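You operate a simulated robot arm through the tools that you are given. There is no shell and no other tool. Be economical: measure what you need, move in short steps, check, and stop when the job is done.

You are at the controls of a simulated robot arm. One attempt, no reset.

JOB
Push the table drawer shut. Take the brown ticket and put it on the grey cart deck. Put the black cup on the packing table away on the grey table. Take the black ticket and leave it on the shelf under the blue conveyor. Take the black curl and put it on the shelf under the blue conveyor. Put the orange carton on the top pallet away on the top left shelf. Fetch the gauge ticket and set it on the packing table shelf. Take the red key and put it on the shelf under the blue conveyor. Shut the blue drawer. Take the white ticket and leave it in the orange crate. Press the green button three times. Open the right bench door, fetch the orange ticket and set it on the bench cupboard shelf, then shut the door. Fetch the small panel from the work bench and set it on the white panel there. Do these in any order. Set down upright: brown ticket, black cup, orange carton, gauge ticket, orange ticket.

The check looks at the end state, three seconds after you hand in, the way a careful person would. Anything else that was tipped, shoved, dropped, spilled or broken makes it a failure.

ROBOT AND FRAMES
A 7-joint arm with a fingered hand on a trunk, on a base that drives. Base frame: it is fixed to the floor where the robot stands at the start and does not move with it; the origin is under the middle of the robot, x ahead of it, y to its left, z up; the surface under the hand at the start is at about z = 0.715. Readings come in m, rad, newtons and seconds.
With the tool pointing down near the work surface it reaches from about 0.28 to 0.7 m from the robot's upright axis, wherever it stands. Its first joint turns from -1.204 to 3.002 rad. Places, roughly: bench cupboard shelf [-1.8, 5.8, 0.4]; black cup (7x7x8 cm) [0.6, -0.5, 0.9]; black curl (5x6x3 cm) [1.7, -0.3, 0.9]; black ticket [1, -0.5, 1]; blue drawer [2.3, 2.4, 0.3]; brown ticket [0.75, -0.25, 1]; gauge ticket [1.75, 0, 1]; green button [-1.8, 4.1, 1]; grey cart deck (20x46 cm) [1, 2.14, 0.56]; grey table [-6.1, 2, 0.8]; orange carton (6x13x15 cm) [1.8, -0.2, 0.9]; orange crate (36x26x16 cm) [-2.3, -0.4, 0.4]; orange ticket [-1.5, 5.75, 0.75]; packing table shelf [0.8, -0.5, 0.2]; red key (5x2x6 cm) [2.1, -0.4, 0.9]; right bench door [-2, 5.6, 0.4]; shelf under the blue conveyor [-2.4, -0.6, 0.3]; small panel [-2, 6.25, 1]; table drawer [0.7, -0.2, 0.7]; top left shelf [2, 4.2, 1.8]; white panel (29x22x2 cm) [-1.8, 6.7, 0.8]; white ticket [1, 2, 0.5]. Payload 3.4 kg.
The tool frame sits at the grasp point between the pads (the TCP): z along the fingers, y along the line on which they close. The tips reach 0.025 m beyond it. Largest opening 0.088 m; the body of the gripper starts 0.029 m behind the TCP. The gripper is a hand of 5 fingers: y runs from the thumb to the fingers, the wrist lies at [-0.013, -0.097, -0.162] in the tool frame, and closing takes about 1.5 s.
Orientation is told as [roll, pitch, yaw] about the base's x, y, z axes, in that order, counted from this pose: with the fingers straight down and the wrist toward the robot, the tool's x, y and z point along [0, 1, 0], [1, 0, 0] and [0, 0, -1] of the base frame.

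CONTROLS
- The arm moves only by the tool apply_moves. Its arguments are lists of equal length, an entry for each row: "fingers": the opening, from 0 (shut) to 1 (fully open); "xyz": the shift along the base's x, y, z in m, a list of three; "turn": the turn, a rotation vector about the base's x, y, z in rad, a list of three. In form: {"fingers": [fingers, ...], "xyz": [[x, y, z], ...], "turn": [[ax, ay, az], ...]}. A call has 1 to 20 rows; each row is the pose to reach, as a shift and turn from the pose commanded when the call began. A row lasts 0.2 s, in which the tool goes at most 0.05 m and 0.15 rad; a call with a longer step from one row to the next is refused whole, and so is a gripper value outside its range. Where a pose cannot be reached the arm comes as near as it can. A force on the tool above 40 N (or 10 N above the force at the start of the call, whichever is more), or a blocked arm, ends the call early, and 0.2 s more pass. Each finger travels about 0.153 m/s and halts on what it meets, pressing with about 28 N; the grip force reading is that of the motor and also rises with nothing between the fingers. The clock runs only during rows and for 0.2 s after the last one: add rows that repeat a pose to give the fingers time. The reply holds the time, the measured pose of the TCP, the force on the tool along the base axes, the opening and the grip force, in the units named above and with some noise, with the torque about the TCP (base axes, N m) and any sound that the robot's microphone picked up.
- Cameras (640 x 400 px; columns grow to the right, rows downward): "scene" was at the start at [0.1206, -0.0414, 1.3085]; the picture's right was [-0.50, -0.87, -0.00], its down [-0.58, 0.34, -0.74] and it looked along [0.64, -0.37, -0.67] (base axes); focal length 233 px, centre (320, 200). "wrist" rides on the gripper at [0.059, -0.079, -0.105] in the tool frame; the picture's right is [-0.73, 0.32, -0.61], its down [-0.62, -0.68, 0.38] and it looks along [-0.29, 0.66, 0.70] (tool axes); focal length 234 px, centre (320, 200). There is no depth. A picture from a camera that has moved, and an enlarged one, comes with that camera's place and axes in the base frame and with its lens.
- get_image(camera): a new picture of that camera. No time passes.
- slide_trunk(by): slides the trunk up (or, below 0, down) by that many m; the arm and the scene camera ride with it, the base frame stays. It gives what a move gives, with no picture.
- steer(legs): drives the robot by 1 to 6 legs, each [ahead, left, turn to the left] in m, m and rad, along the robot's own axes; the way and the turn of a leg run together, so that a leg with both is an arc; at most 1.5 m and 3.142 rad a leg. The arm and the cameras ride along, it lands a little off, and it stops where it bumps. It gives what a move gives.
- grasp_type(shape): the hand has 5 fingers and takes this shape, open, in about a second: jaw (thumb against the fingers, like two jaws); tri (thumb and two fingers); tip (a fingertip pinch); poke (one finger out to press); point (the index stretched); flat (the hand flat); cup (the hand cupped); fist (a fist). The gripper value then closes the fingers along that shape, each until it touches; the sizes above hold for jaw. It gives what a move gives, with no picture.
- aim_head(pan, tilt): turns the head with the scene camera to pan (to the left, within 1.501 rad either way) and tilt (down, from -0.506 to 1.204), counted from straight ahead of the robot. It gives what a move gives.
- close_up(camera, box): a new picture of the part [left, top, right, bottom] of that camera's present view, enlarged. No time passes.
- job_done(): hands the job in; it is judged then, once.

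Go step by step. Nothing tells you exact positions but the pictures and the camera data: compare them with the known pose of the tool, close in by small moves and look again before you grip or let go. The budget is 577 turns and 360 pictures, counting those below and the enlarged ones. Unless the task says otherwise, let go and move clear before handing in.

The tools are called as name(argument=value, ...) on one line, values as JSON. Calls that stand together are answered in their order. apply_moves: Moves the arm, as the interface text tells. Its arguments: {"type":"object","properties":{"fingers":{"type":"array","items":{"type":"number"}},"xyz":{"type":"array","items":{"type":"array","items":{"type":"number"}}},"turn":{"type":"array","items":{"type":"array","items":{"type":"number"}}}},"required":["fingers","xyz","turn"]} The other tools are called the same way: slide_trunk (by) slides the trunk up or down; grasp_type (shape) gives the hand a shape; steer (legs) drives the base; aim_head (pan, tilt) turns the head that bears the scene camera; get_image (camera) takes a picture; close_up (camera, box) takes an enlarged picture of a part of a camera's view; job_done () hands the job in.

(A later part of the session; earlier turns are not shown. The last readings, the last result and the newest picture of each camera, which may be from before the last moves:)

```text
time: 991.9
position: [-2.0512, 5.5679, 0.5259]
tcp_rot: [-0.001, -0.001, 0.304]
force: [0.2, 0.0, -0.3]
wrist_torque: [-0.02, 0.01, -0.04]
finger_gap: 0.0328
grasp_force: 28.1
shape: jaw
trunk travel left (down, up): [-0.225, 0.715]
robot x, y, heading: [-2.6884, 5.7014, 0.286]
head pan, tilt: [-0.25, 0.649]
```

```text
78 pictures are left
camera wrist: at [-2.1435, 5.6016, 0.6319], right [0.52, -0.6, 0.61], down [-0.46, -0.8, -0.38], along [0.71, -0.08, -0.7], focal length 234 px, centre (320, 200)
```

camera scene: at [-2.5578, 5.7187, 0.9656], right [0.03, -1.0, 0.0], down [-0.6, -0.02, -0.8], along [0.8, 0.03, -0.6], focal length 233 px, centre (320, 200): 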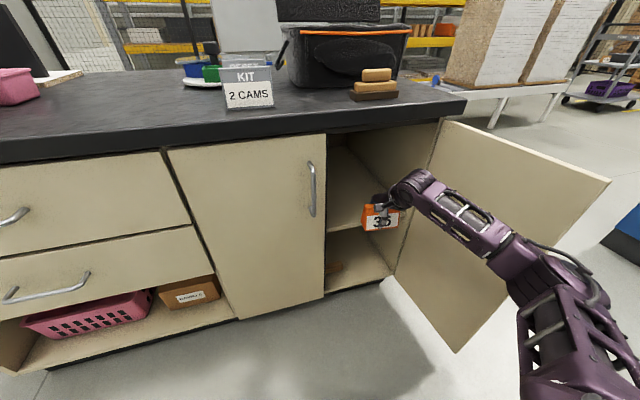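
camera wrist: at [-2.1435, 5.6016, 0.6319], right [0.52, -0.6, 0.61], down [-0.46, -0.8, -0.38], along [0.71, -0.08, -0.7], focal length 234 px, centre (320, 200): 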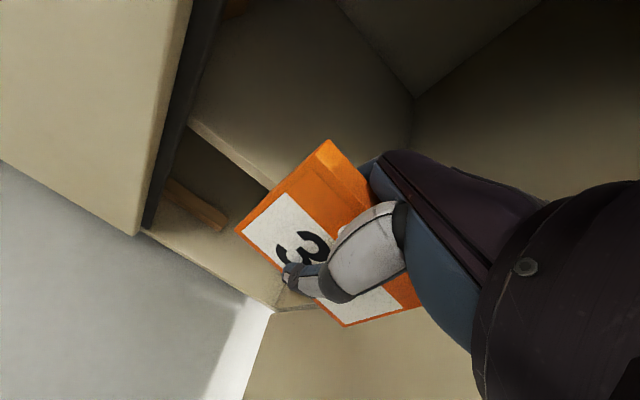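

steer(legs=[[0.06, 0, 0]])

apply_moves(fingers=[0, 0], xyz=[[0.04, 0.012, 0], [0.08, 0.024, 0]], turn=[[0, 0, 0], [0, 0, 0]])

get_image(camera="wrist")

get_image(camera="scene")

```text
time: 992.9
position: [-1.9934, 5.5855, 0.5257]
tcp_rot: [0.002, -0.001, 0.303]
force: [-0.3, 0.5, -0.4]
wrist_torque: [-0.05, 0.01, 0.0]
finger_gap: 0.0322
grasp_force: 27.6
shape: jaw
trunk travel left (down, up): [-0.225, 0.715]
robot x, y, heading: [-2.638, 5.717, 0.282]
head pan, tilt: [-0.25, 0.649]
```

```text
time: 993.5
position: [-1.9141, 5.6086, 0.5276]
tcp_rot: [0.0, 0.001, 0.306]
force: [0.7, -0.8, 0.4]
wrist_torque: [0.02, 0.0, 0.03]
finger_gap: 0.0324
grasp_force: 27.9
shape: jaw
trunk travel left (down, up): [-0.225, 0.715]
robot x, y, heading: [-2.6292, 5.7164, 0.282]
head pan, tilt: [-0.25, 0.649]
```

```text
77 pictures are left
camera wrist: at [-2.0062, 5.6417, 0.633], right [0.53, -0.6, 0.61], down [-0.46, -0.8, -0.38], along [0.71, -0.08, -0.7], focal length 234 px, centre (320, 200)
```

wrist: 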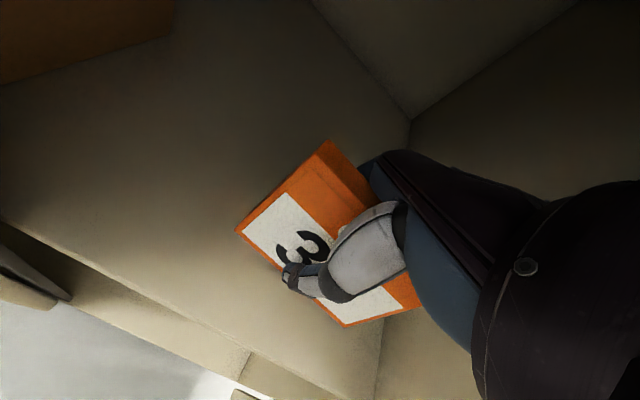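

```text
76 pictures are left
camera scene: at [-2.5006, 5.7355, 0.9656], right [0.03, -1.0, 0.0], down [-0.6, -0.02, -0.8], along [0.8, 0.03, -0.6], focal length 233 px, centre (320, 200)
```

scene: 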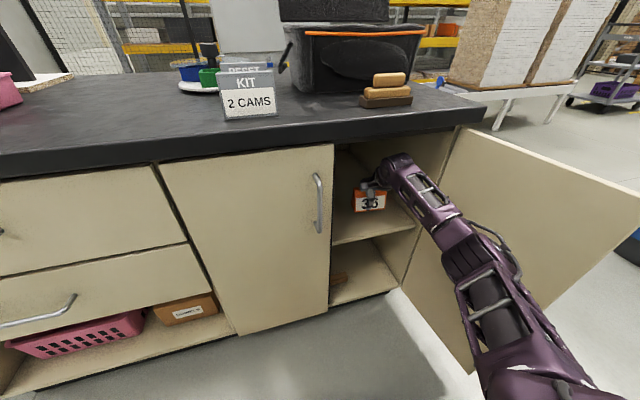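

Inside over the shelf. Lower to contact.

apply_moves(fingers=[0, 0, 0, 0], xyz=[[0, 0, -0.012], [0, 0, -0.022], [0, 0, -0.03], [0, 0, -0.036]], turn=[[0, 0, 0], [0, 0, 0], [0, 0, 0], [0, 0, 0]])

get_image(camera="wrist")

```text
time: 994.5
position: [-1.9138, 5.6089, 0.4897]
tcp_rot: [0.002, -0.002, 0.302]
force: [-0.4, 0.1, 0.0]
wrist_torque: [0.02, -0.03, 0.02]
finger_gap: 0.0322
grasp_force: 28.1
shape: jaw
trunk travel left (down, up): [-0.225, 0.715]
robot x, y, heading: [-2.6302, 5.7177, 0.284]
head pan, tilt: [-0.25, 0.649]
```

```text
75 pictures are left
camera wrist: at [-2.007, 5.6422, 0.5957], right [0.52, -0.6, 0.61], down [-0.46, -0.8, -0.38], along [0.71, -0.08, -0.7], focal length 234 px, centre (320, 200)
```

wrist: 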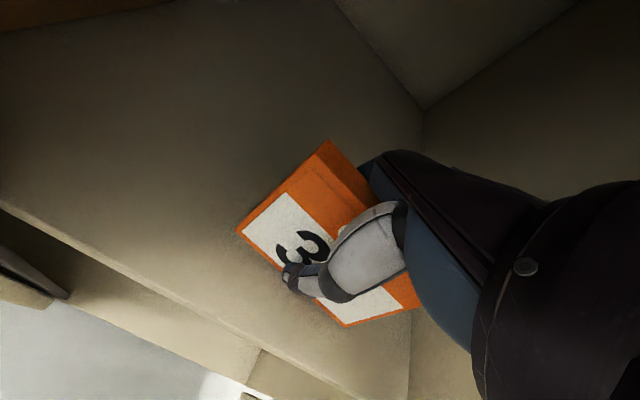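

apply_moves(fingers=[0, 0, 0, 0], xyz=[[0, 0, -0.006], [0, 0, -0.012], [0, 0, -0.018], [0, 0, -0.022]], turn=[[0, 0, 0], [0, 0, 0], [0, 0, 0], [0, 0, 0]])

close_up(camera="wrist", box=[160, 110, 440, 390])

```text
time: 995.5
position: [-1.9135, 5.6105, 0.4688]
tcp_rot: [0.0, -0.001, 0.305]
force: [-0.5, -0.5, 0.4]
wrist_torque: [0.02, 0.02, -0.01]
finger_gap: 0.0324
grasp_force: 28.2
shape: jaw
trunk travel left (down, up): [-0.225, 0.715]
robot x, y, heading: [-2.6315, 5.7181, 0.284]
head pan, tilt: [-0.25, 0.649]
```

```text
1.43 times, centred on (300, 250) of wrist
camera zoom: at [-2.0062, 5.6432, 0.5744], right [0.52, -0.6, 0.61], down [-0.46, -0.8, -0.38], along [0.71, -0.08, -0.7], focal length 334 px, centre (349, 129)
```

zoom: 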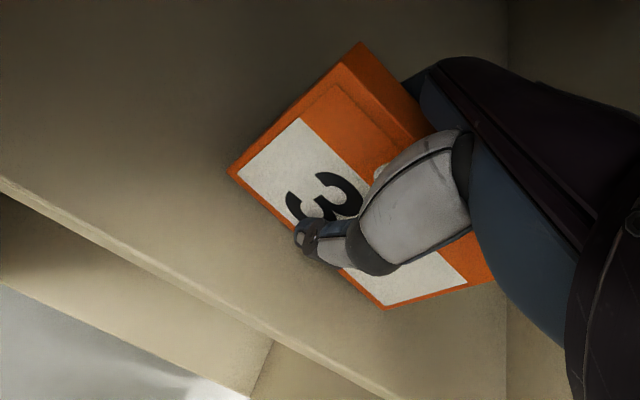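

apply_moves(fingers=[0, 0, 0, 0, 0], xyz=[[0, 0, -0.005], [0, 0, -0.01], [0, 0, -0.014], [0, 0, -0.018], [0, 0, -0.02]], turn=[[0, 0, 0], [0, 0, 0], [0, 0, 0], [0, 0, 0], [0, 0, 0]])

```text
time: 996.7
position: [-1.9132, 5.6107, 0.4572]
tcp_rot: [-0.002, -0.017, 0.303]
force: [2.3, -2.5, 35.5]
wrist_torque: [-0.06, -0.11, 0.04]
finger_gap: 0.0352
grasp_force: 27.9
shape: jaw
trunk travel left (down, up): [-0.225, 0.715]
robot x, y, heading: [-2.6329, 5.7186, 0.28]
head pan, tilt: [-0.25, 0.649]
```

Contact. Ease, open, check, rise.

apply_moves(fingers=[0, 0, 0.5, 0.8, 1, 1], xyz=[[0, 0, 0.006], [0, 0, 0.009], [0, 0, 0.009], [0, 0, 0.009], [0, 0, 0.009], [0, 0, 0.009]], turn=[[0, 0, 0], [0, 0, 0], [0, 0, 0], [0, 0, 0], [0, 0, 0], [0, 0, 0]])

apply_moves(fingers=[1, 1, 1, 1], xyz=[[0, 0, 0.02], [0, 0, 0.04], [0, 0, 0.06], [0, 0, 0.075]], turn=[[0, 0, 0], [0, 0, 0], [0, 0, 0], [0, 0, 0]])

get_image(camera="wrist")

```text
time: 998.1
position: [-1.9146, 5.6096, 0.4562]
tcp_rot: [0.001, 0.001, 0.302]
force: [-0.8, -0.1, 3.6]
wrist_torque: [0.02, -0.09, 0.06]
finger_gap: 0.0878
grasp_force: 0.0
shape: jaw
trunk travel left (down, up): [-0.225, 0.715]
robot x, y, heading: [-2.6345, 5.7202, 0.283]
head pan, tilt: [-0.25, 0.649]
```

```text
time: 999.1
position: [-1.9145, 5.6106, 0.5326]
tcp_rot: [0.001, -0.001, 0.304]
force: [-0.5, 0.2, 1.1]
wrist_torque: [0.0, 0.0, 0.05]
finger_gap: 0.0878
grasp_force: 0.2
shape: jaw
trunk travel left (down, up): [-0.225, 0.715]
robot x, y, heading: [-2.6341, 5.7185, 0.289]
head pan, tilt: [-0.25, 0.649]
```

```text
73 pictures are left
camera wrist: at [-2.0071, 5.6426, 0.6386], right [0.52, -0.6, 0.61], down [-0.46, -0.8, -0.38], along [0.71, -0.08, -0.7], focal length 234 px, centre (320, 200)
```

wrist: 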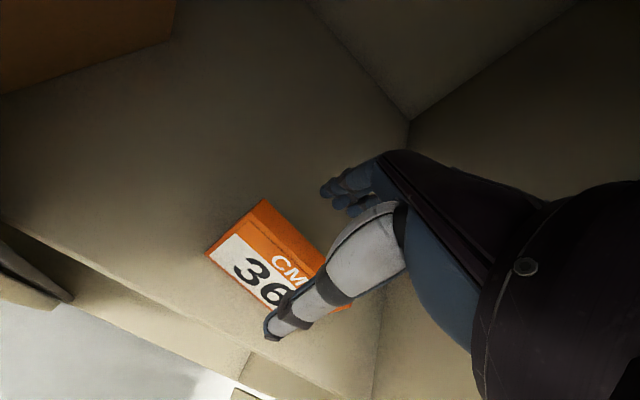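

The ticket stands on the shelf. Back out with the base.

apply_moves(fingers=[1], xyz=[[0, 0, 0.012]], turn=[[0, 0, 0]])

steer(legs=[[-0.15, 0, 0]])

apply_moves(fingers=[1, 1, 1, 1, 1, 1], xyz=[[-0.04, -0.01, 0], [-0.08, -0.015, 0.01], [-0.12, -0.02, 0.03], [-0.16, 0.0, 0.06], [-0.18, 0.03, 0.09], [-0.2, 0.06, 0.12]], turn=[[0, 0, 0], [0, 0, 0], [0, 0, 0], [0, 0, 0], [0, 0, 0], [0, 0, 0]])

aim_head(pan=-0.25, tilt=0.7)

get_image(camera="scene")

```text
time: 999.5
position: [-1.9134, 5.6106, 0.5447]
tcp_rot: [0.0, -0.001, 0.302]
force: [-0.2, 0.4, 0.2]
wrist_torque: [0.0, -0.01, 0.01]
finger_gap: 0.088
grasp_force: 0.0
shape: jaw
trunk travel left (down, up): [-0.225, 0.715]
robot x, y, heading: [-2.6339, 5.7183, 0.281]
head pan, tilt: [-0.25, 0.649]
```

```text
time: 1000.8
position: [-2.0585, 5.5674, 0.545]
tcp_rot: [-0.001, -0.002, 0.303]
force: [-0.2, -1.0, 0.5]
wrist_torque: [0.01, -0.01, -0.01]
finger_gap: 0.0876
grasp_force: 0.1
shape: jaw
trunk travel left (down, up): [-0.225, 0.715]
robot x, y, heading: [-2.7806, 5.6778, 0.283]
head pan, tilt: [-0.25, 0.649]
```

```text
refused: row 4 steps farther than a row can; nothing moved
```

```text
time: 1001.5
position: [-2.0572, 5.5678, 0.5447]
tcp_rot: [0.001, -0.001, 0.305]
force: [-0.1, 0.4, -0.8]
wrist_torque: [-0.04, -0.01, -0.01]
finger_gap: 0.088
grasp_force: 0.1
shape: jaw
trunk travel left (down, up): [-0.225, 0.715]
robot x, y, heading: [-2.7763, 5.6777, 0.278]
head pan, tilt: [-0.25, 0.7]
```

```text
72 pictures are left
camera scene: at [-2.6461, 5.6935, 0.9613], right [0.03, -1.0, 0.0], down [-0.64, -0.02, -0.77], along [0.76, 0.03, -0.64], focal length 233 px, centre (320, 200)
```

scene: 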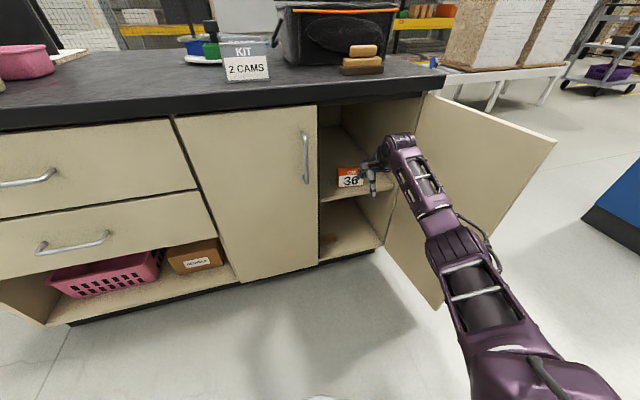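

Ticket upright inside. Now tuck the hand back, then go around the door's end to push it shut.

apply_moves(fingers=[0.5, 0, 0, 0, 0, 0, 0, 0, 0], xyz=[[-0.04, -0.01, 0], [-0.08, -0.018, 0.01], [-0.12, -0.025, 0.02], [-0.16, -0.03, 0.03], [-0.2, -0.03, 0.04], [-0.24, -0.03, 0.05], [-0.28, -0.03, 0.06], [-0.32, -0.03, 0.07], [-0.35, -0.03, 0.07]], turn=[[0, 0, 0], [0, 0, 0], [0, 0, 0], [0, 0, 0], [0, 0, 0], [0, 0, 0], [0, 0, 0], [0, 0, 0], [0, 0, 0]])

steer(legs=[[0, -0.42, 0]])

get_image(camera="scene")

```text
time: 1003.5
position: [-2.3504, 5.5284, 0.6223]
tcp_rot: [0.001, -0.001, 0.304]
force: [-0.3, 0.9, -0.8]
wrist_torque: [0.0, 0.01, 0.0]
finger_gap: 0.0001
grasp_force: 28.0
shape: jaw
out of reach, approached as far as the arm can: row 8, 9
trunk travel left (down, up): [-0.225, 0.715]
robot x, y, heading: [-2.7764, 5.6759, 0.28]
head pan, tilt: [-0.25, 0.7]
```

```text
time: 1006.1
position: [-2.232, 5.1204, 0.6224]
tcp_rot: [0.003, 0.0, 0.305]
force: [-0.6, 0.7, 0.1]
wrist_torque: [0.03, 0.02, 0.02]
finger_gap: 0.0
grasp_force: 28.2
shape: jaw
trunk travel left (down, up): [-0.225, 0.715]
robot x, y, heading: [-2.6579, 5.2654, 0.284]
head pan, tilt: [-0.25, 0.7]
```

```text
71 pictures are left
camera scene: at [-2.5271, 5.2857, 0.9612], right [0.04, -1.0, 0.0], down [-0.64, -0.02, -0.76], along [0.76, 0.03, -0.64], focal length 233 px, centre (320, 200)
```

scene: 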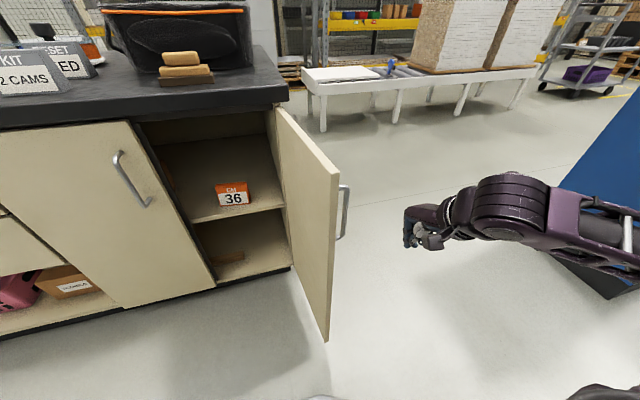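

apply_moves(fingers=[0, 0, 0, 0, 0, 0, 0, 0], xyz=[[0.04, 0.01, 0], [0.08, 0.022, 0], [0.12, 0.034, 0], [0.15, 0.045, 0], [0.142, 0.085, 0], [0.13, 0.13, 0], [0.118, 0.175, 0], [0.108, 0.21, 0]], turn=[[0, 0, 0], [0, 0, 0], [0, 0, 0], [0, 0, 0], [0, 0, 0], [0, 0, 0], [0, 0, 0], [0, 0, 0]])

get_image(camera="scene")

```text
time: 1007.9
position: [-2.1237, 5.329, 0.6208]
tcp_rot: [-0.001, 0.0, 0.306]
force: [-0.2, 0.5, 0.0]
wrist_torque: [-0.01, 0.0, 0.0]
finger_gap: 0.0001
grasp_force: 28.2
shape: jaw
trunk travel left (down, up): [-0.225, 0.715]
robot x, y, heading: [-2.6595, 5.2688, 0.285]
head pan, tilt: [-0.25, 0.7]
```

```text
70 pictures are left
camera scene: at [-2.5271, 5.286, 0.9613], right [0.04, -1.0, 0.0], down [-0.64, -0.02, -0.76], along [0.76, 0.03, -0.64], focal length 233 px, centre (320, 200)
```

scene: 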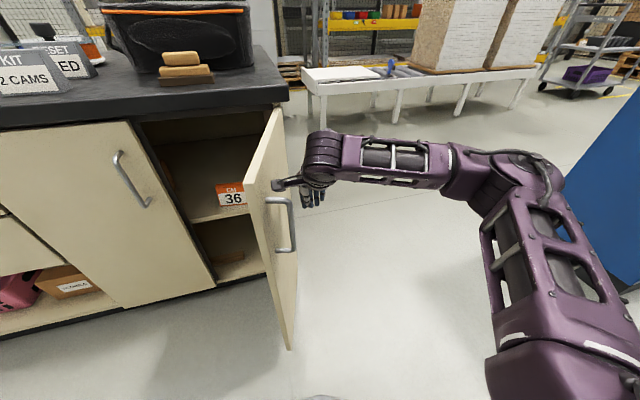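

Continue the arc to push it shut, with the hand lowered to stay under the bench top.

apply_moves(fingers=[0, 0, 0, 0, 0, 0, 0, 0], xyz=[[0, 0, -0.04], [-0.002, 0.01, -0.07], [-0.01, 0.05, -0.07], [-0.018, 0.09, -0.07], [-0.0225, 0.129, -0.07], [-0.015, 0.165, -0.07], [-0.005, 0.197, -0.07], [0.015, 0.228, -0.07]], turn=[[0, 0, 0], [0, 0, 0], [0, 0, 0], [0, 0, 0], [0, 0, 0], [0, 0, 0], [0, 0, 0], [0, 0, 0]])

get_image(camera="scene")

```text
time: 1008.3
position: [-2.1209, 5.3342, 0.6036]
tcp_rot: [0.022, -0.023, 0.304]
force: [-2.2, -0.8, 7.8]
wrist_torque: [0.27, 0.42, 0.13]
finger_gap: 0.0001
grasp_force: 27.9
shape: jaw
trunk travel left (down, up): [-0.225, 0.715]
robot x, y, heading: [-2.6603, 5.2687, 0.288]
head pan, tilt: [-0.25, 0.7]
stopped in row 1: the force on the tool passed its limit at 64 N (the readings are from after the stop); the commanded pose is now the measured one
```

```text
69 pictures are left
camera scene: at [-2.5281, 5.2858, 0.9615], right [0.04, -1.0, 0.0], down [-0.64, -0.02, -0.77], along [0.77, 0.03, -0.64], focal length 233 px, centre (320, 200)
```

scene: 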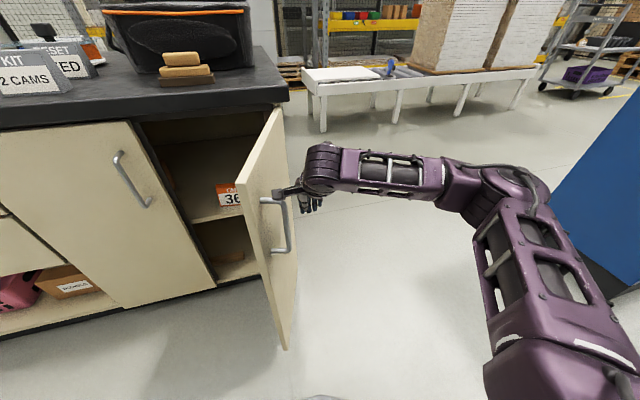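

The camera block is touching the door handle. Back off, turn the hand 80° so the fingers face the door, and lower.

apply_moves(fingers=[0, 0, 0, 0, 0, 0, 0, 0, 0, 0, 0, 0, 0], xyz=[[0, 0, 0.02], [0.012, -0.04, 0.02], [0.02, -0.07, 0.02], [0.025, -0.1, 0.02], [0.025, -0.1, 0.02], [0.025, -0.1, 0.02], [0.025, -0.1, 0.02], [0.025, -0.1, 0.02], [0.025, -0.1, 0.02], [0.025, -0.1, 0.02], [0.025, -0.1, -0.01], [0.025, -0.1, -0.04], [0.025, -0.1, -0.055]], turn=[[0, 0, 0], [0, 0, 0], [0, 0, 0.1], [0, 0, 0.24], [0, 0, 0.38], [0, 0, 0.52], [0, 0, 0.66], [0, 0, 0.8], [0, 0, 0.94], [0, 0, 1.08], [0, 0, 1.22], [0, 0, 1.36], [0, 0, 1.4]])

get_image(camera="scene")

```text
time: 1011.1
position: [-2.0947, 5.2345, 0.5459]
tcp_rot: [0.02, -0.018, 1.705]
force: [0.6, -0.5, 0.2]
wrist_torque: [-0.02, 0.0, 0.01]
finger_gap: 0.0002
grasp_force: 28.0
shape: jaw
trunk travel left (down, up): [-0.225, 0.715]
robot x, y, heading: [-2.6598, 5.2721, 0.283]
head pan, tilt: [-0.25, 0.7]
```

```text
68 pictures are left
camera scene: at [-2.5269, 5.2859, 0.9613], right [0.04, -1.0, 0.0], down [-0.64, -0.02, -0.76], along [0.76, 0.03, -0.64], focal length 233 px, centre (320, 200)
```

scene: 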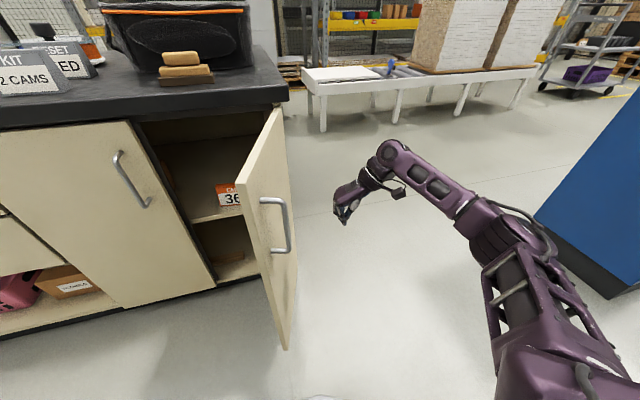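

Now sweep along the closing arc.

apply_moves(fingers=[0, 0, 0, 0, 0, 0, 0, 0, 0], xyz=[[-0.011, 0.045, 0], [-0.022, 0.09, 0], [-0.033, 0.135, 0], [-0.043, 0.18, 0], [-0.0516, 0.2236, 0], [-0.044, 0.26, 0], [-0.034, 0.2913, 0], [-0.015, 0.322, 0], [0.007, 0.349, 0]], turn=[[0, 0, 0], [0, 0, 0], [0, 0, 0], [0, 0, 0], [0, 0, 0], [0, 0, 0], [0, 0, 0], [0, 0, 0], [0, 0, 0]])

get_image(camera="scene")

```text
time: 1013.1
position: [-2.1124, 5.5662, 0.5458]
tcp_rot: [0.019, -0.017, 1.705]
force: [0.4, 1.2, 0.3]
wrist_torque: [0.0, 0.0, 0.01]
finger_gap: 0.0001
grasp_force: 28.3
shape: jaw
out of reach, approached as far as the arm can: row 9
trunk travel left (down, up): [-0.225, 0.715]
robot x, y, heading: [-2.6592, 5.265, 0.287]
head pan, tilt: [-0.25, 0.7]
```

```text
67 pictures are left
camera scene: at [-2.527, 5.286, 0.9612], right [0.04, -1.0, 0.0], down [-0.64, -0.02, -0.76], along [0.76, 0.03, -0.64], focal length 233 px, centre (320, 200)
```

scene: 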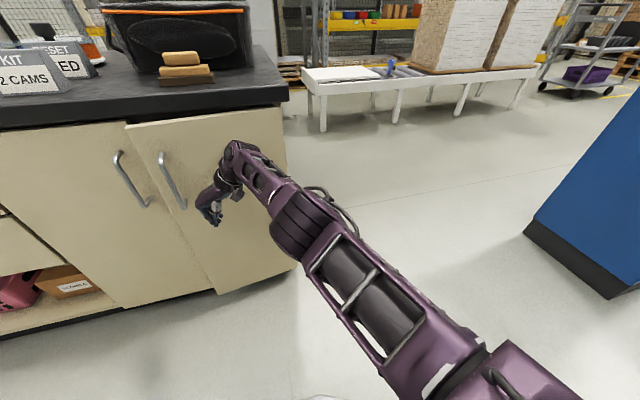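

Almost shut. Drive forward slightly so the hand presses it closed.

steer(legs=[[0.07, 0.04, 0]])

get_image(camera="scene")

```text
time: 1014.2
position: [-2.0673, 5.6155, 0.5434]
tcp_rot: [0.035, -0.011, 1.721]
force: [-2.7, -0.9, 0.6]
wrist_torque: [0.06, -0.12, 0.03]
finger_gap: 0.0002
grasp_force: 28.1
shape: jaw
trunk travel left (down, up): [-0.225, 0.715]
robot x, y, heading: [-2.6083, 5.3201, 0.28]
head pan, tilt: [-0.25, 0.7]
stopped in leg 1: the force on the tool passed its limit at 85 N (the readings are from after the stop); the commanded pose is now the measured one
```

```text
66 pictures are left
camera scene: at [-2.4769, 5.3369, 0.9613], right [0.04, -1.0, 0.0], down [-0.64, -0.02, -0.77], along [0.76, 0.03, -0.64], focal length 233 px, centre (320, 200)
```

scene: 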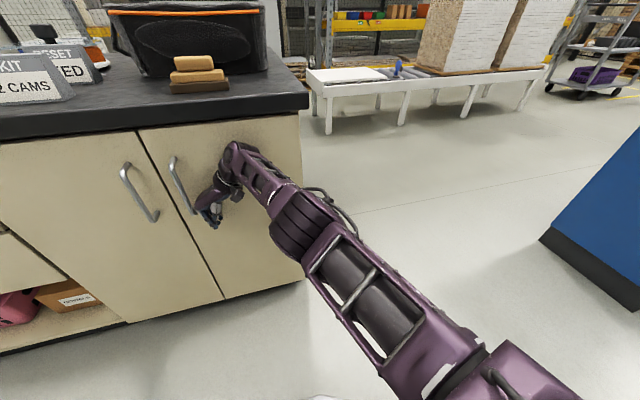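

Door looks shut. Back off and verify.

steer(legs=[[-0.1, -0.05, 0]])

apply_moves(fingers=[0, 0, 0, 0, 0, 0, 0], xyz=[[0.0, -0.04, 0.01], [0.0, -0.08, 0.02], [0.0, -0.12, 0.03], [0.01, -0.16, 0.05], [0.02, -0.2, 0.08], [0.03, -0.23, 0.11], [0.03, -0.25, 0.14]], turn=[[0, 0, -0.14], [0, 0, -0.28], [0, 0, -0.42], [0, 0, -0.56], [0, 0, -0.7], [0, 0, -0.84], [0, 0, -0.98]])

get_image(camera="scene")

```text
time: 1015.4
position: [-2.1487, 5.5396, 0.5436]
tcp_rot: [0.036, -0.012, 1.718]
force: [-0.2, -0.8, -0.1]
wrist_torque: [0.01, -0.04, -0.01]
finger_gap: 0.0001
grasp_force: 27.9
shape: jaw
trunk travel left (down, up): [-0.225, 0.715]
robot x, y, heading: [-2.6945, 5.2446, 0.281]
head pan, tilt: [-0.25, 0.7]
```

```text
refused: row 5 steps farther than a row can; nothing moved
```

```text
65 pictures are left
camera scene: at [-2.559, 5.261, 0.9613], right [0.03, -1.0, 0.0], down [-0.64, -0.02, -0.77], along [0.76, 0.03, -0.64], focal length 233 px, centre (320, 200)
```

scene: 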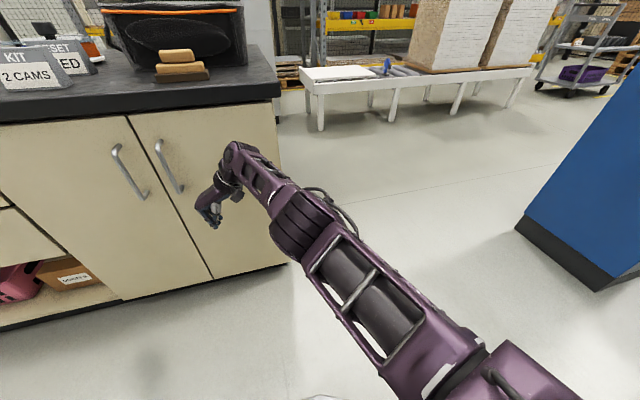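

Shut and flush. Raise the trunk and retract the arm carefully.

slide_trunk(by=0.4)

apply_moves(fingers=[0, 0, 0, 0, 0, 0, 0], xyz=[[0.0, -0.04, 0.01], [0.0, -0.08, 0.02], [0.0, -0.12, 0.03], [0.0, -0.155, 0.05], [0.0, -0.18, 0.08], [0.0, -0.2, 0.11], [0.0, -0.22, 0.14]], turn=[[0, 0, -0.14], [0, 0, -0.28], [0, 0, -0.42], [0, 0, -0.56], [0, 0, -0.7], [0, 0, -0.84], [0, 0, -0.98]])

get_image(camera="scene")

```text
time: 1019.2
position: [-2.1475, 5.5398, 0.9434]
tcp_rot: [0.035, -0.014, 1.718]
force: [-0.6, 0.7, -0.6]
wrist_torque: [-0.02, 0.01, 0.0]
finger_gap: 0.0
grasp_force: 28.0
shape: jaw
trunk travel left (down, up): [-0.625, 0.315]
robot x, y, heading: [-2.6866, 5.2427, 0.285]
head pan, tilt: [-0.25, 0.7]
```

```text
time: 1020.8
position: [-2.1472, 5.3215, 1.0825]
tcp_rot: [0.037, -0.012, 0.738]
force: [-0.8, 0.4, -0.8]
wrist_torque: [-0.03, -0.01, 0.01]
finger_gap: 0.0001
grasp_force: 27.8
shape: jaw
trunk travel left (down, up): [-0.625, 0.315]
robot x, y, heading: [-2.6912, 5.2453, 0.289]
head pan, tilt: [-0.25, 0.7]
```

```text
64 pictures are left
camera scene: at [-2.5599, 5.2605, 1.3613], right [0.03, -1.0, 0.0], down [-0.64, -0.02, -0.77], along [0.77, 0.03, -0.64], focal length 233 px, centre (320, 200)
```

scene: 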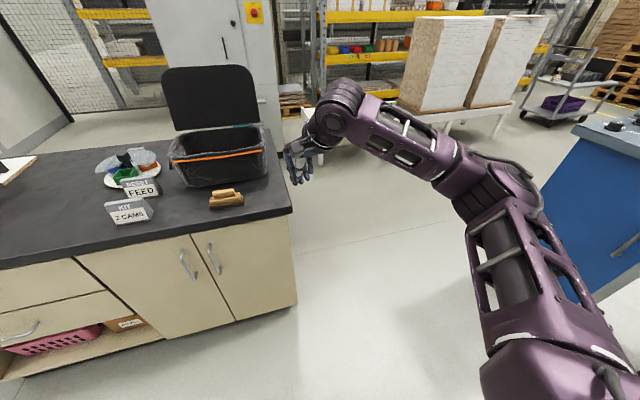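

Next the green button: go to the pedestal's north side and face it, arm raised.

slide_trunk(by=0.3)

apply_moves(fingers=[0, 0, 0, 0], xyz=[[-0.04, 0, 0], [-0.08, 0, 0], [-0.11, 0, 0], [-0.13, 0, 0]], turn=[[0, 0, -0.12], [0, 0, -0.24], [0, 0, -0.36], [0, 0, -0.44]])

steer(legs=[[0, -0.66, 0], [0.6, 0, 0], [0, 0, -1.57]])

grasp_type(shape="poke")

aim_head(pan=0.0, tilt=0.7)

get_image(camera="scene")

get_image(camera="wrist")

```text
time: 1023.8
position: [-2.1457, 5.3217, 1.3823]
tcp_rot: [0.037, -0.014, 0.737]
force: [-0.5, 0.1, 0.4]
wrist_torque: [-0.01, 0.01, -0.01]
finger_gap: 0.0002
grasp_force: 28.3
shape: jaw
trunk travel left (down, up): [-0.925, 0.015]
robot x, y, heading: [-2.6876, 5.2447, 0.282]
head pan, tilt: [-0.25, 0.7]
```

```text
time: 1024.8
position: [-2.2785, 5.3206, 1.3824]
tcp_rot: [0.033, -0.012, 0.296]
force: [-0.3, 0.0, -0.2]
wrist_torque: [-0.03, -0.02, 0.03]
finger_gap: 0.0
grasp_force: 28.1
shape: jaw
trunk travel left (down, up): [-0.925, 0.015]
robot x, y, heading: [-2.688, 5.2405, 0.286]
head pan, tilt: [-0.25, 0.7]
```

```text
time: 1035.4
position: [-1.8465, 4.3644, 1.3822]
tcp_rot: [0.035, -0.013, -1.278]
force: [0.3, -0.4, 0.8]
wrist_torque: [0.03, 0.02, -0.05]
finger_gap: 0.0
grasp_force: 27.9
shape: jaw
trunk travel left (down, up): [-0.925, 0.015]
robot x, y, heading: [-1.92, 4.7787, -1.294]
head pan, tilt: [-0.25, 0.7]
```

```text
time: 1036.3
position: [-1.8463, 4.3646, 1.3802]
tcp_rot: [0.033, -0.012, -1.278]
force: [0.3, -0.4, 0.0]
wrist_torque: [-0.02, 0.01, -0.04]
finger_gap: 0.0
grasp_force: 0.0
shape: poke
trunk travel left (down, up): [-0.925, 0.015]
robot x, y, heading: [-1.9203, 4.7769, -1.292]
head pan, tilt: [-0.25, 0.7]
```

```text
time: 1037.0
position: [-1.8456, 4.3634, 1.3828]
tcp_rot: [0.035, -0.014, -1.278]
force: [0.3, -0.3, -0.4]
wrist_torque: [-0.04, 0.02, 0.0]
finger_gap: 0.0
grasp_force: 0.0
shape: poke
trunk travel left (down, up): [-0.925, 0.015]
robot x, y, heading: [-1.9181, 4.777, -1.301]
head pan, tilt: [0.0, 0.7]
```

```text
63 pictures are left
camera scene: at [-1.8862, 4.6479, 1.6613], right [-0.96, -0.27, 0.0], down [-0.18, 0.62, -0.76], along [0.21, -0.74, -0.64], focal length 233 px, centre (320, 200)
```

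scene: 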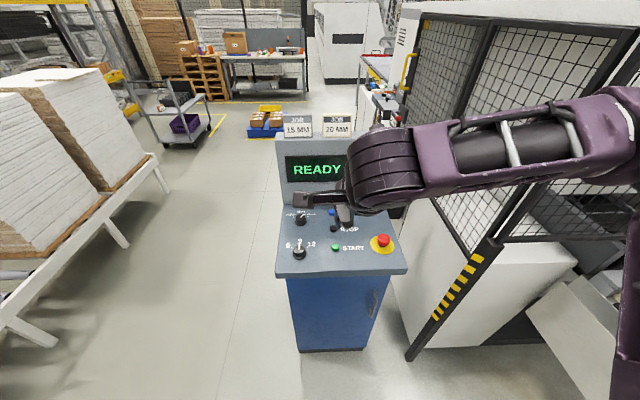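

```text
62 pictures are left
camera wrist: at [-1.8161, 4.4569, 1.4887], right [-0.62, -0.52, 0.58], down [-0.78, 0.47, -0.41], along [-0.06, -0.71, -0.7], focal length 234 px, centre (320, 200)
```

wrist: 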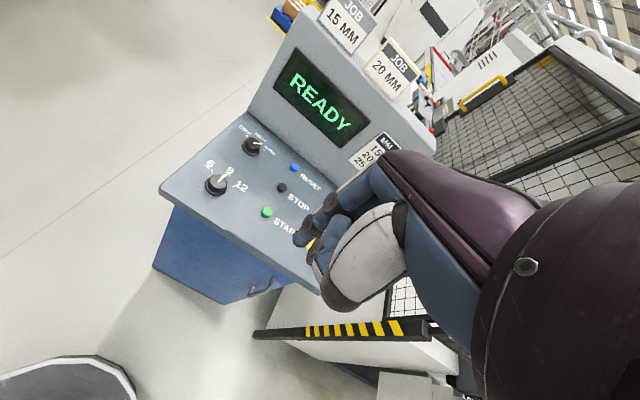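

close_up(camera="wrist", box=[240, 140, 440, 330])

close_up(camera="scene", box=[270, 110, 430, 270])

```text
2.11 times, centred on (340, 235) of wrist
camera zoom: at [-1.8161, 4.4569, 1.4887], right [-0.62, -0.52, 0.58], down [-0.78, 0.47, -0.41], along [-0.06, -0.71, -0.7], focal length 493 px, centre (278, 126)
```

zoom: 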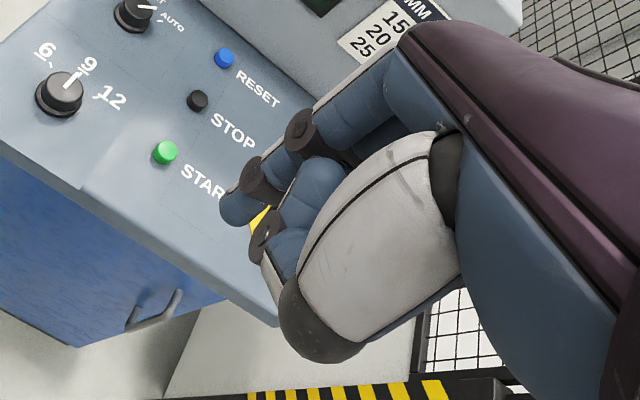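

```text
2.50 times, centred on (350, 190) of scene
camera zoom: at [-1.8862, 4.6479, 1.6613], right [-0.96, -0.27, 0.0], down [-0.18, 0.62, -0.76], along [0.21, -0.74, -0.64], focal length 582 px, centre (245, 225)
```

zoom: 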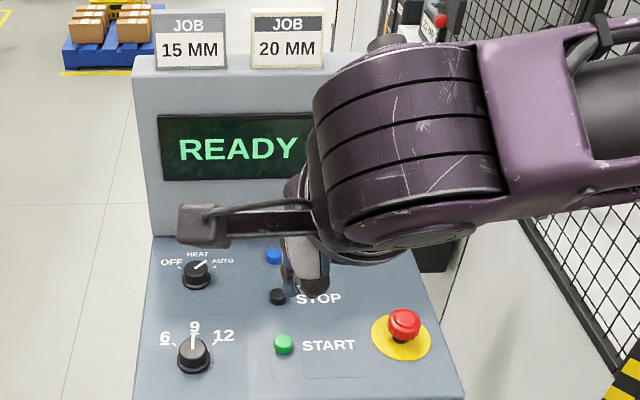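

Button is at about (-1.798,4.155,1.036). Lower the trunk, then position the index tip above it.

slide_trunk(by=-0.2)

apply_moves(fingers=[1, 1, 1, 1, 1], xyz=[[0.008, -0.04, 0], [0.016, -0.08, 0], [0.024, -0.12, 0], [0.032, -0.16, -0.01], [0.0406, -0.2, -0.03]], turn=[[0, 0, 0], [0, 0, 0], [0, 0, 0], [0, 0, 0], [0, 0, 0]])

close_up(camera="scene", box=[240, 130, 440, 310])

get_image(camera="wrist")

```text
time: 1039.2
position: [-1.8464, 4.3648, 1.1824]
tcp_rot: [0.034, -0.013, -1.277]
force: [0.3, -0.1, 1.0]
wrist_torque: [-0.01, 0.0, 0.01]
finger_gap: 0.0
grasp_force: 0.1
shape: poke
trunk travel left (down, up): [-0.725, 0.215]
robot x, y, heading: [-1.9214, 4.7766, -1.292]
head pan, tilt: [0.0, 0.7]
```

```text
time: 1040.4
position: [-1.8044, 4.1643, 1.1535]
tcp_rot: [0.036, -0.013, -1.278]
force: [0.9, -0.4, 0.2]
wrist_torque: [0.01, 0.0, 0.04]
finger_gap: 0.0
grasp_force: 0.1
shape: poke
trunk travel left (down, up): [-0.725, 0.215]
robot x, y, heading: [-1.9225, 4.7757, -1.293]
head pan, tilt: [0.0, 0.7]
```

```text
2.22 times, centred on (340, 220) of scene
camera zoom: at [-1.8852, 4.6463, 1.4611], right [-0.96, -0.27, 0.0], down [-0.18, 0.62, -0.76], along [0.21, -0.73, -0.65], focal length 517 px, centre (276, 156)
```

zoom: 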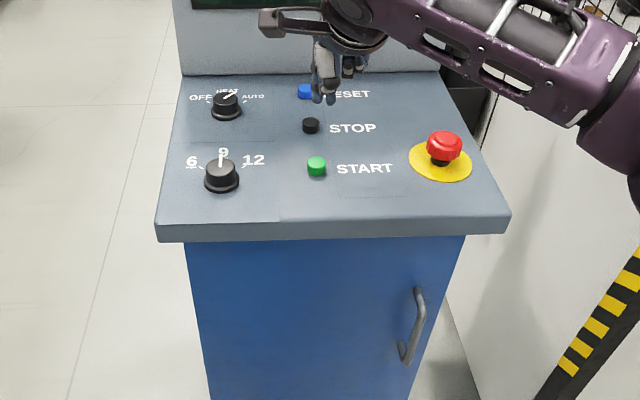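

```text
58 pictures are left
camera wrist: at [-1.7736, 4.2574, 1.26], right [-0.62, -0.52, 0.58], down [-0.78, 0.47, -0.41], along [-0.06, -0.71, -0.7], focal length 234 px, centre (320, 200)
```

wrist: 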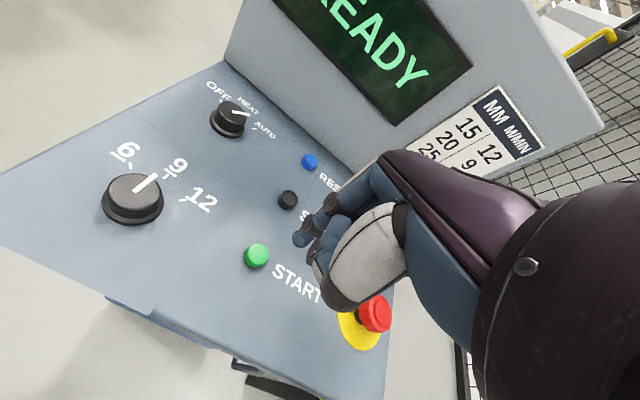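

Lower slowly onto the button and watch for force/sound.

apply_moves(fingers=[1, 1, 1], xyz=[[0.006, -0.006, -0.04], [0.006, -0.006, -0.075], [0.006, -0.006, -0.088]], turn=[[0, 0, 0], [0, 0, 0], [0, 0, 0]])

close_up(camera="scene", box=[290, 160, 390, 240])

close_up(camera="wrist", box=[200, 150, 420, 350])

```text
time: 1041.2
position: [-1.7978, 4.1586, 1.064]
tcp_rot: [0.035, -0.013, -1.278]
force: [0.4, 0.1, -0.2]
wrist_torque: [0.02, 0.03, 0.0]
finger_gap: 0.0002
grasp_force: 0.0
shape: poke
trunk travel left (down, up): [-0.725, 0.215]
robot x, y, heading: [-1.9201, 4.775, -1.293]
head pan, tilt: [0.0, 0.7]
```

```text
5.00 times, centred on (340, 200) of scene
camera zoom: at [-1.8859, 4.6479, 1.4613], right [-0.96, -0.27, 0.0], down [-0.18, 0.62, -0.76], along [0.21, -0.74, -0.64], focal length 1164 px, centre (220, 200)
```

zoom: 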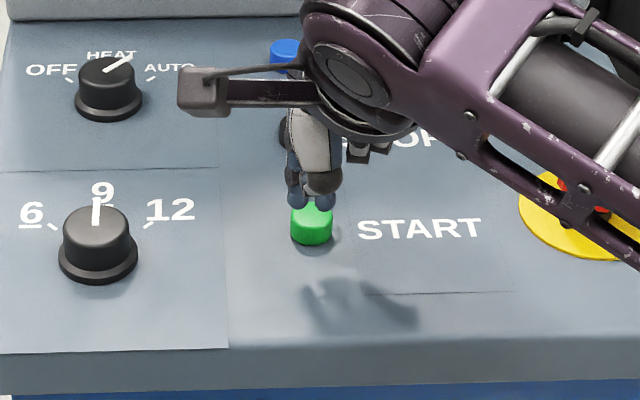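

```text
2.00 times, centred on (310, 250) of wrist
camera zoom: at [-1.7683, 4.2518, 1.1712], right [-0.62, -0.52, 0.58], down [-0.78, 0.47, -0.41], along [-0.06, -0.71, -0.7], focal length 468 px, centre (340, 100)
```

zoom: 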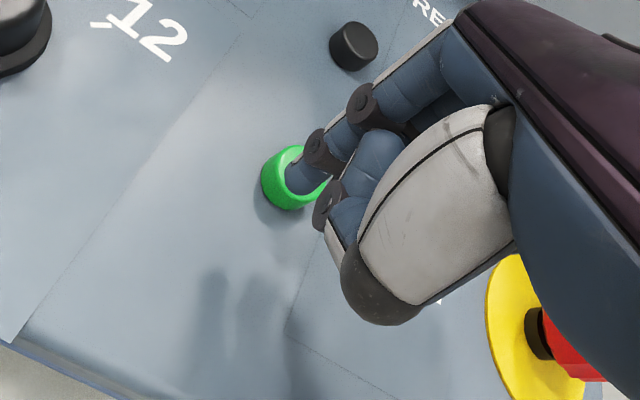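

The fingertip is right over the green button. Press down.

apply_moves(fingers=[1, 1, 1], xyz=[[0, 0, -0.004], [0, 0, -0.008], [0, 0, -0.012]], turn=[[0, 0, 0], [0, 0, 0], [0, 0, 0]])

close_up(camera="wrist", box=[200, 150, 420, 350])

```text
time: 1042.0
position: [-1.7987, 4.158, 1.0524]
tcp_rot: [0.034, -0.011, -1.276]
force: [-0.4, -0.2, -0.4]
wrist_torque: [-0.01, -0.01, -0.02]
finger_gap: 0.0001
grasp_force: 0.1
shape: poke
trunk travel left (down, up): [-0.725, 0.215]
robot x, y, heading: [-1.919, 4.7737, -1.292]
head pan, tilt: [0.0, 0.7]
```

```text
2.00 times, centred on (310, 250) of wrist
camera zoom: at [-1.7687, 4.2509, 1.1588], right [-0.62, -0.52, 0.58], down [-0.78, 0.47, -0.41], along [-0.06, -0.71, -0.7], focal length 468 px, centre (340, 100)
```

zoom: 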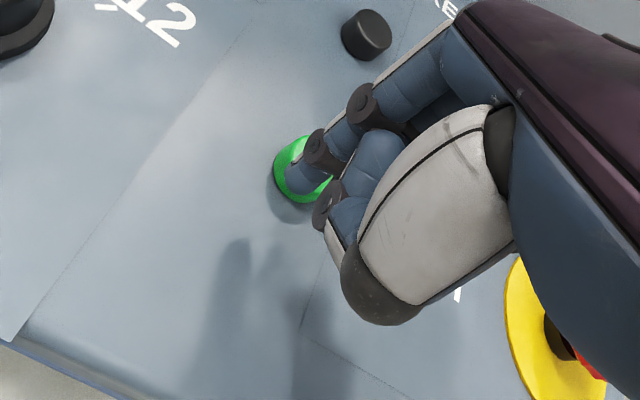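

apply_moves(fingers=[1, 1], xyz=[[0, 0, -0.003], [0, 0, -0.006]], turn=[[0, 0, 0], [0, 0, 0]])

apply_moves(fingers=[1, 1], xyz=[[0, 0, -0.003], [0, 0, -0.005]], turn=[[0, 0, 0], [0, 0, 0]])

```text
time: 1042.6
position: [-1.799, 4.1576, 1.0454]
tcp_rot: [0.036, -0.012, -1.278]
force: [0.0, 0.7, 0.1]
wrist_torque: [-0.01, 0.0, -0.02]
finger_gap: 0.0001
grasp_force: 0.0
shape: poke
trunk travel left (down, up): [-0.725, 0.215]
robot x, y, heading: [-1.9174, 4.7832, -1.291]
head pan, tilt: [0.0, 0.7]
```

```text
time: 1043.2
position: [-1.7986, 4.1573, 1.0407]
tcp_rot: [0.035, -0.012, -1.278]
force: [-0.4, -0.3, 0.3]
wrist_torque: [-0.01, 0.0, -0.01]
finger_gap: 0.0
grasp_force: 0.0
shape: poke
trunk travel left (down, up): [-0.725, 0.215]
robot x, y, heading: [-1.9218, 4.7774, -1.295]
head pan, tilt: [0.0, 0.7]
```

close_up(camera="wrist", box=[240, 170, 360, 280])

apply_moves(fingers=[1, 1], xyz=[[0, 0, -0.003], [0, 0, -0.006]], turn=[[0, 0, 0], [0, 0, 0]])

```text
3.64 times, centred on (300, 225) of wrist
camera zoom: at [-1.7688, 4.2509, 1.1482], right [-0.62, -0.52, 0.58], down [-0.78, 0.47, -0.41], along [-0.06, -0.71, -0.7], focal length 852 px, centre (393, 109)
```

zoom: 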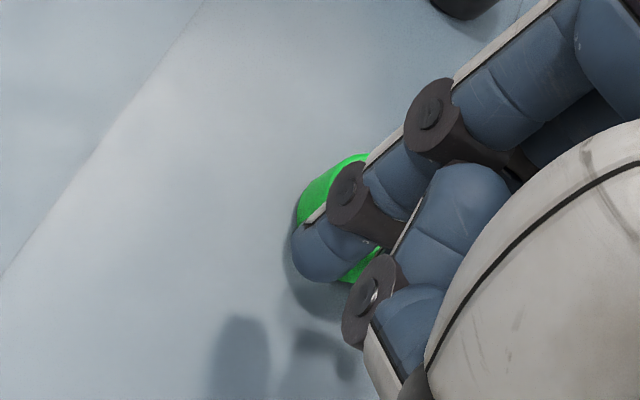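

```text
time: 1043.8
position: [-1.7993, 4.1584, 1.0359]
tcp_rot: [0.035, -0.012, -1.278]
force: [-0.4, 0.3, 1.4]
wrist_torque: [-0.01, 0.0, -0.03]
finger_gap: 0.0001
grasp_force: 0.0
shape: poke
trunk travel left (down, up): [-0.725, 0.215]
robot x, y, heading: [-1.9216, 4.7751, -1.298]
head pan, tilt: [0.0, 0.7]
```

apply_moves(fingers=[1, 1, 1], xyz=[[0.004, -0.004, 0], [0.004, -0.004, -0.003], [0.004, -0.004, -0.006]], turn=[[0, 0, 0], [0, 0, 0], [0, 0, 0]])

close_up(camera="wrist", box=[240, 170, 360, 280])

```text
time: 1044.6
position: [-1.7957, 4.1548, 1.0302]
tcp_rot: [0.037, -0.014, -1.278]
force: [-0.9, 1.6, 4.1]
wrist_torque: [-0.01, 0.03, -0.04]
finger_gap: 0.0001
grasp_force: 0.0
shape: poke
trunk travel left (down, up): [-0.725, 0.215]
robot x, y, heading: [-1.9199, 4.7725, -1.293]
head pan, tilt: [0.0, 0.7]
heard: click
```

```text
3.64 times, centred on (300, 225) of wrist
camera zoom: at [-1.7657, 4.248, 1.1374], right [-0.62, -0.52, 0.59], down [-0.78, 0.47, -0.41], along [-0.06, -0.71, -0.7], focal length 852 px, centre (393, 109)
```

zoom: 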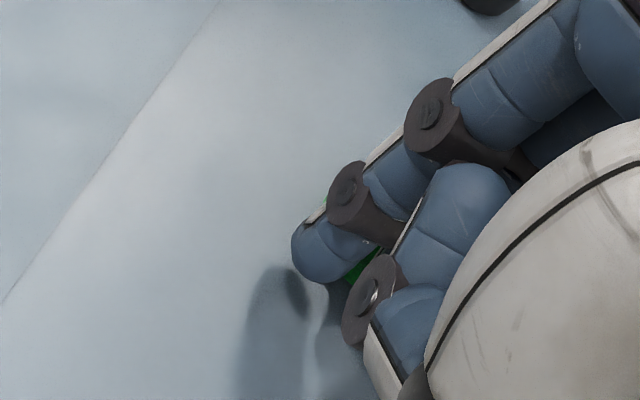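

First click heard. Release and press again twice.

apply_moves(fingers=[1, 1, 1], xyz=[[0, 0, 0.01], [0, 0, 0.02], [0, 0, 0.02]], turn=[[0, 0, 0], [0, 0, 0], [0, 0, 0]])

apply_moves(fingers=[1, 1, 1, 1], xyz=[[0, 0, -0.008], [0, 0, -0.015], [0, 0, -0.02], [0, 0, -0.02]], turn=[[0, 0, 0], [0, 0, 0], [0, 0, 0], [0, 0, 0]])

```text
time: 1045.4
position: [-1.7953, 4.1531, 1.0499]
tcp_rot: [0.037, -0.01, -1.279]
force: [-0.2, -0.4, -0.5]
wrist_torque: [-0.02, 0.0, 0.02]
finger_gap: 0.0
grasp_force: 0.0
shape: poke
trunk travel left (down, up): [-0.725, 0.215]
robot x, y, heading: [-1.9227, 4.777, -1.292]
head pan, tilt: [0.0, 0.7]
```

```text
time: 1046.4
position: [-1.796, 4.155, 1.0307]
tcp_rot: [0.037, -0.013, -1.278]
force: [-1.6, 2.8, 5.4]
wrist_torque: [-0.01, 0.06, 0.0]
finger_gap: 0.0001
grasp_force: 0.1
shape: poke
trunk travel left (down, up): [-0.725, 0.215]
robot x, y, heading: [-1.9217, 4.7796, -1.294]
head pan, tilt: [0.0, 0.7]
heard: click
```

apply_moves(fingers=[1, 1, 1], xyz=[[0, 0, 0.01], [0, 0, 0.02], [0, 0, 0.02]], turn=[[0, 0, 0], [0, 0, 0], [0, 0, 0]])

apply_moves(fingers=[1, 1, 1, 1], xyz=[[0, 0, -0.008], [0, 0, -0.015], [0, 0, -0.02], [0, 0, -0.02]], turn=[[0, 0, 0], [0, 0, 0], [0, 0, 0], [0, 0, 0]])

```text
time: 1047.2
position: [-1.795, 4.1531, 1.048]
tcp_rot: [0.035, -0.01, -1.278]
force: [-0.2, -0.2, -0.2]
wrist_torque: [-0.01, -0.03, 0.0]
finger_gap: 0.0002
grasp_force: 0.1
shape: poke
trunk travel left (down, up): [-0.725, 0.215]
robot x, y, heading: [-1.9203, 4.7753, -1.294]
head pan, tilt: [0.0, 0.7]
```

```text
time: 1048.2
position: [-1.7957, 4.1548, 1.0294]
tcp_rot: [0.036, -0.014, -1.278]
force: [-1.1, 2.2, 6.0]
wrist_torque: [0.01, 0.06, -0.01]
finger_gap: 0.0001
grasp_force: 0.1
shape: poke
trunk travel left (down, up): [-0.725, 0.215]
robot x, y, heading: [-1.9191, 4.7778, -1.293]
head pan, tilt: [0.0, 0.7]
heard: click
```

Three clicks. Rise straight up, retract, and return to the jaw shape.

apply_moves(fingers=[1, 1, 1, 1, 1, 1, 1], xyz=[[0, 0, 0.03], [0, 0, 0.07], [0, 0, 0.12], [0, 0, 0.17], [-0.01, 0.04, 0.19], [-0.02, 0.08, 0.2], [-0.04, 0.12, 0.2]], turn=[[0, 0, 0], [0, 0, 0], [0, 0, 0], [0, 0, 0], [0, 0, 0], [0, 0, 0], [0, 0, 0]])

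get_image(camera="scene")

grasp_type(shape="jaw")

```text
time: 1049.8
position: [-1.836, 4.2751, 1.228]
tcp_rot: [0.035, -0.01, -1.278]
force: [-0.2, 0.4, -0.1]
wrist_torque: [-0.01, -0.01, 0.0]
finger_gap: 0.0
grasp_force: 0.0
shape: poke
trunk travel left (down, up): [-0.725, 0.215]
robot x, y, heading: [-1.9212, 4.775, -1.289]
head pan, tilt: [0.0, 0.7]
```

```text
52 pictures are left
camera scene: at [-1.888, 4.6496, 1.4614], right [-0.96, -0.27, 0.0], down [-0.18, 0.62, -0.77], along [0.21, -0.74, -0.64], focal length 233 px, centre (320, 200)
```

scene: 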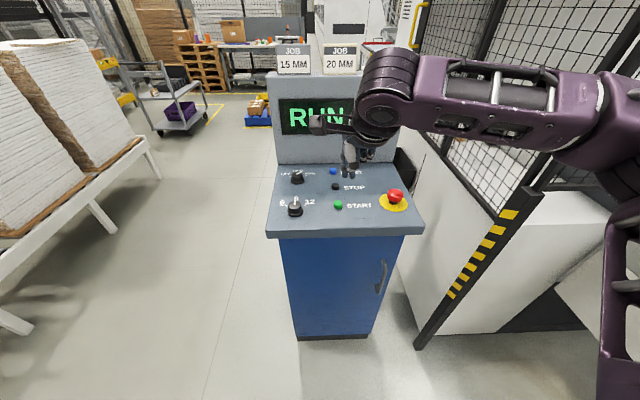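

```text
time: 1050.7
position: [-1.8349, 4.2739, 1.2274]
tcp_rot: [0.035, -0.012, -1.278]
force: [0.1, 0.7, 0.2]
wrist_torque: [0.01, 0.0, -0.01]
finger_gap: 0.0882
grasp_force: 0.1
shape: jaw
trunk travel left (down, up): [-0.725, 0.215]
robot x, y, heading: [-1.9206, 4.7802, -1.295]
head pan, tilt: [0.0, 0.7]
```

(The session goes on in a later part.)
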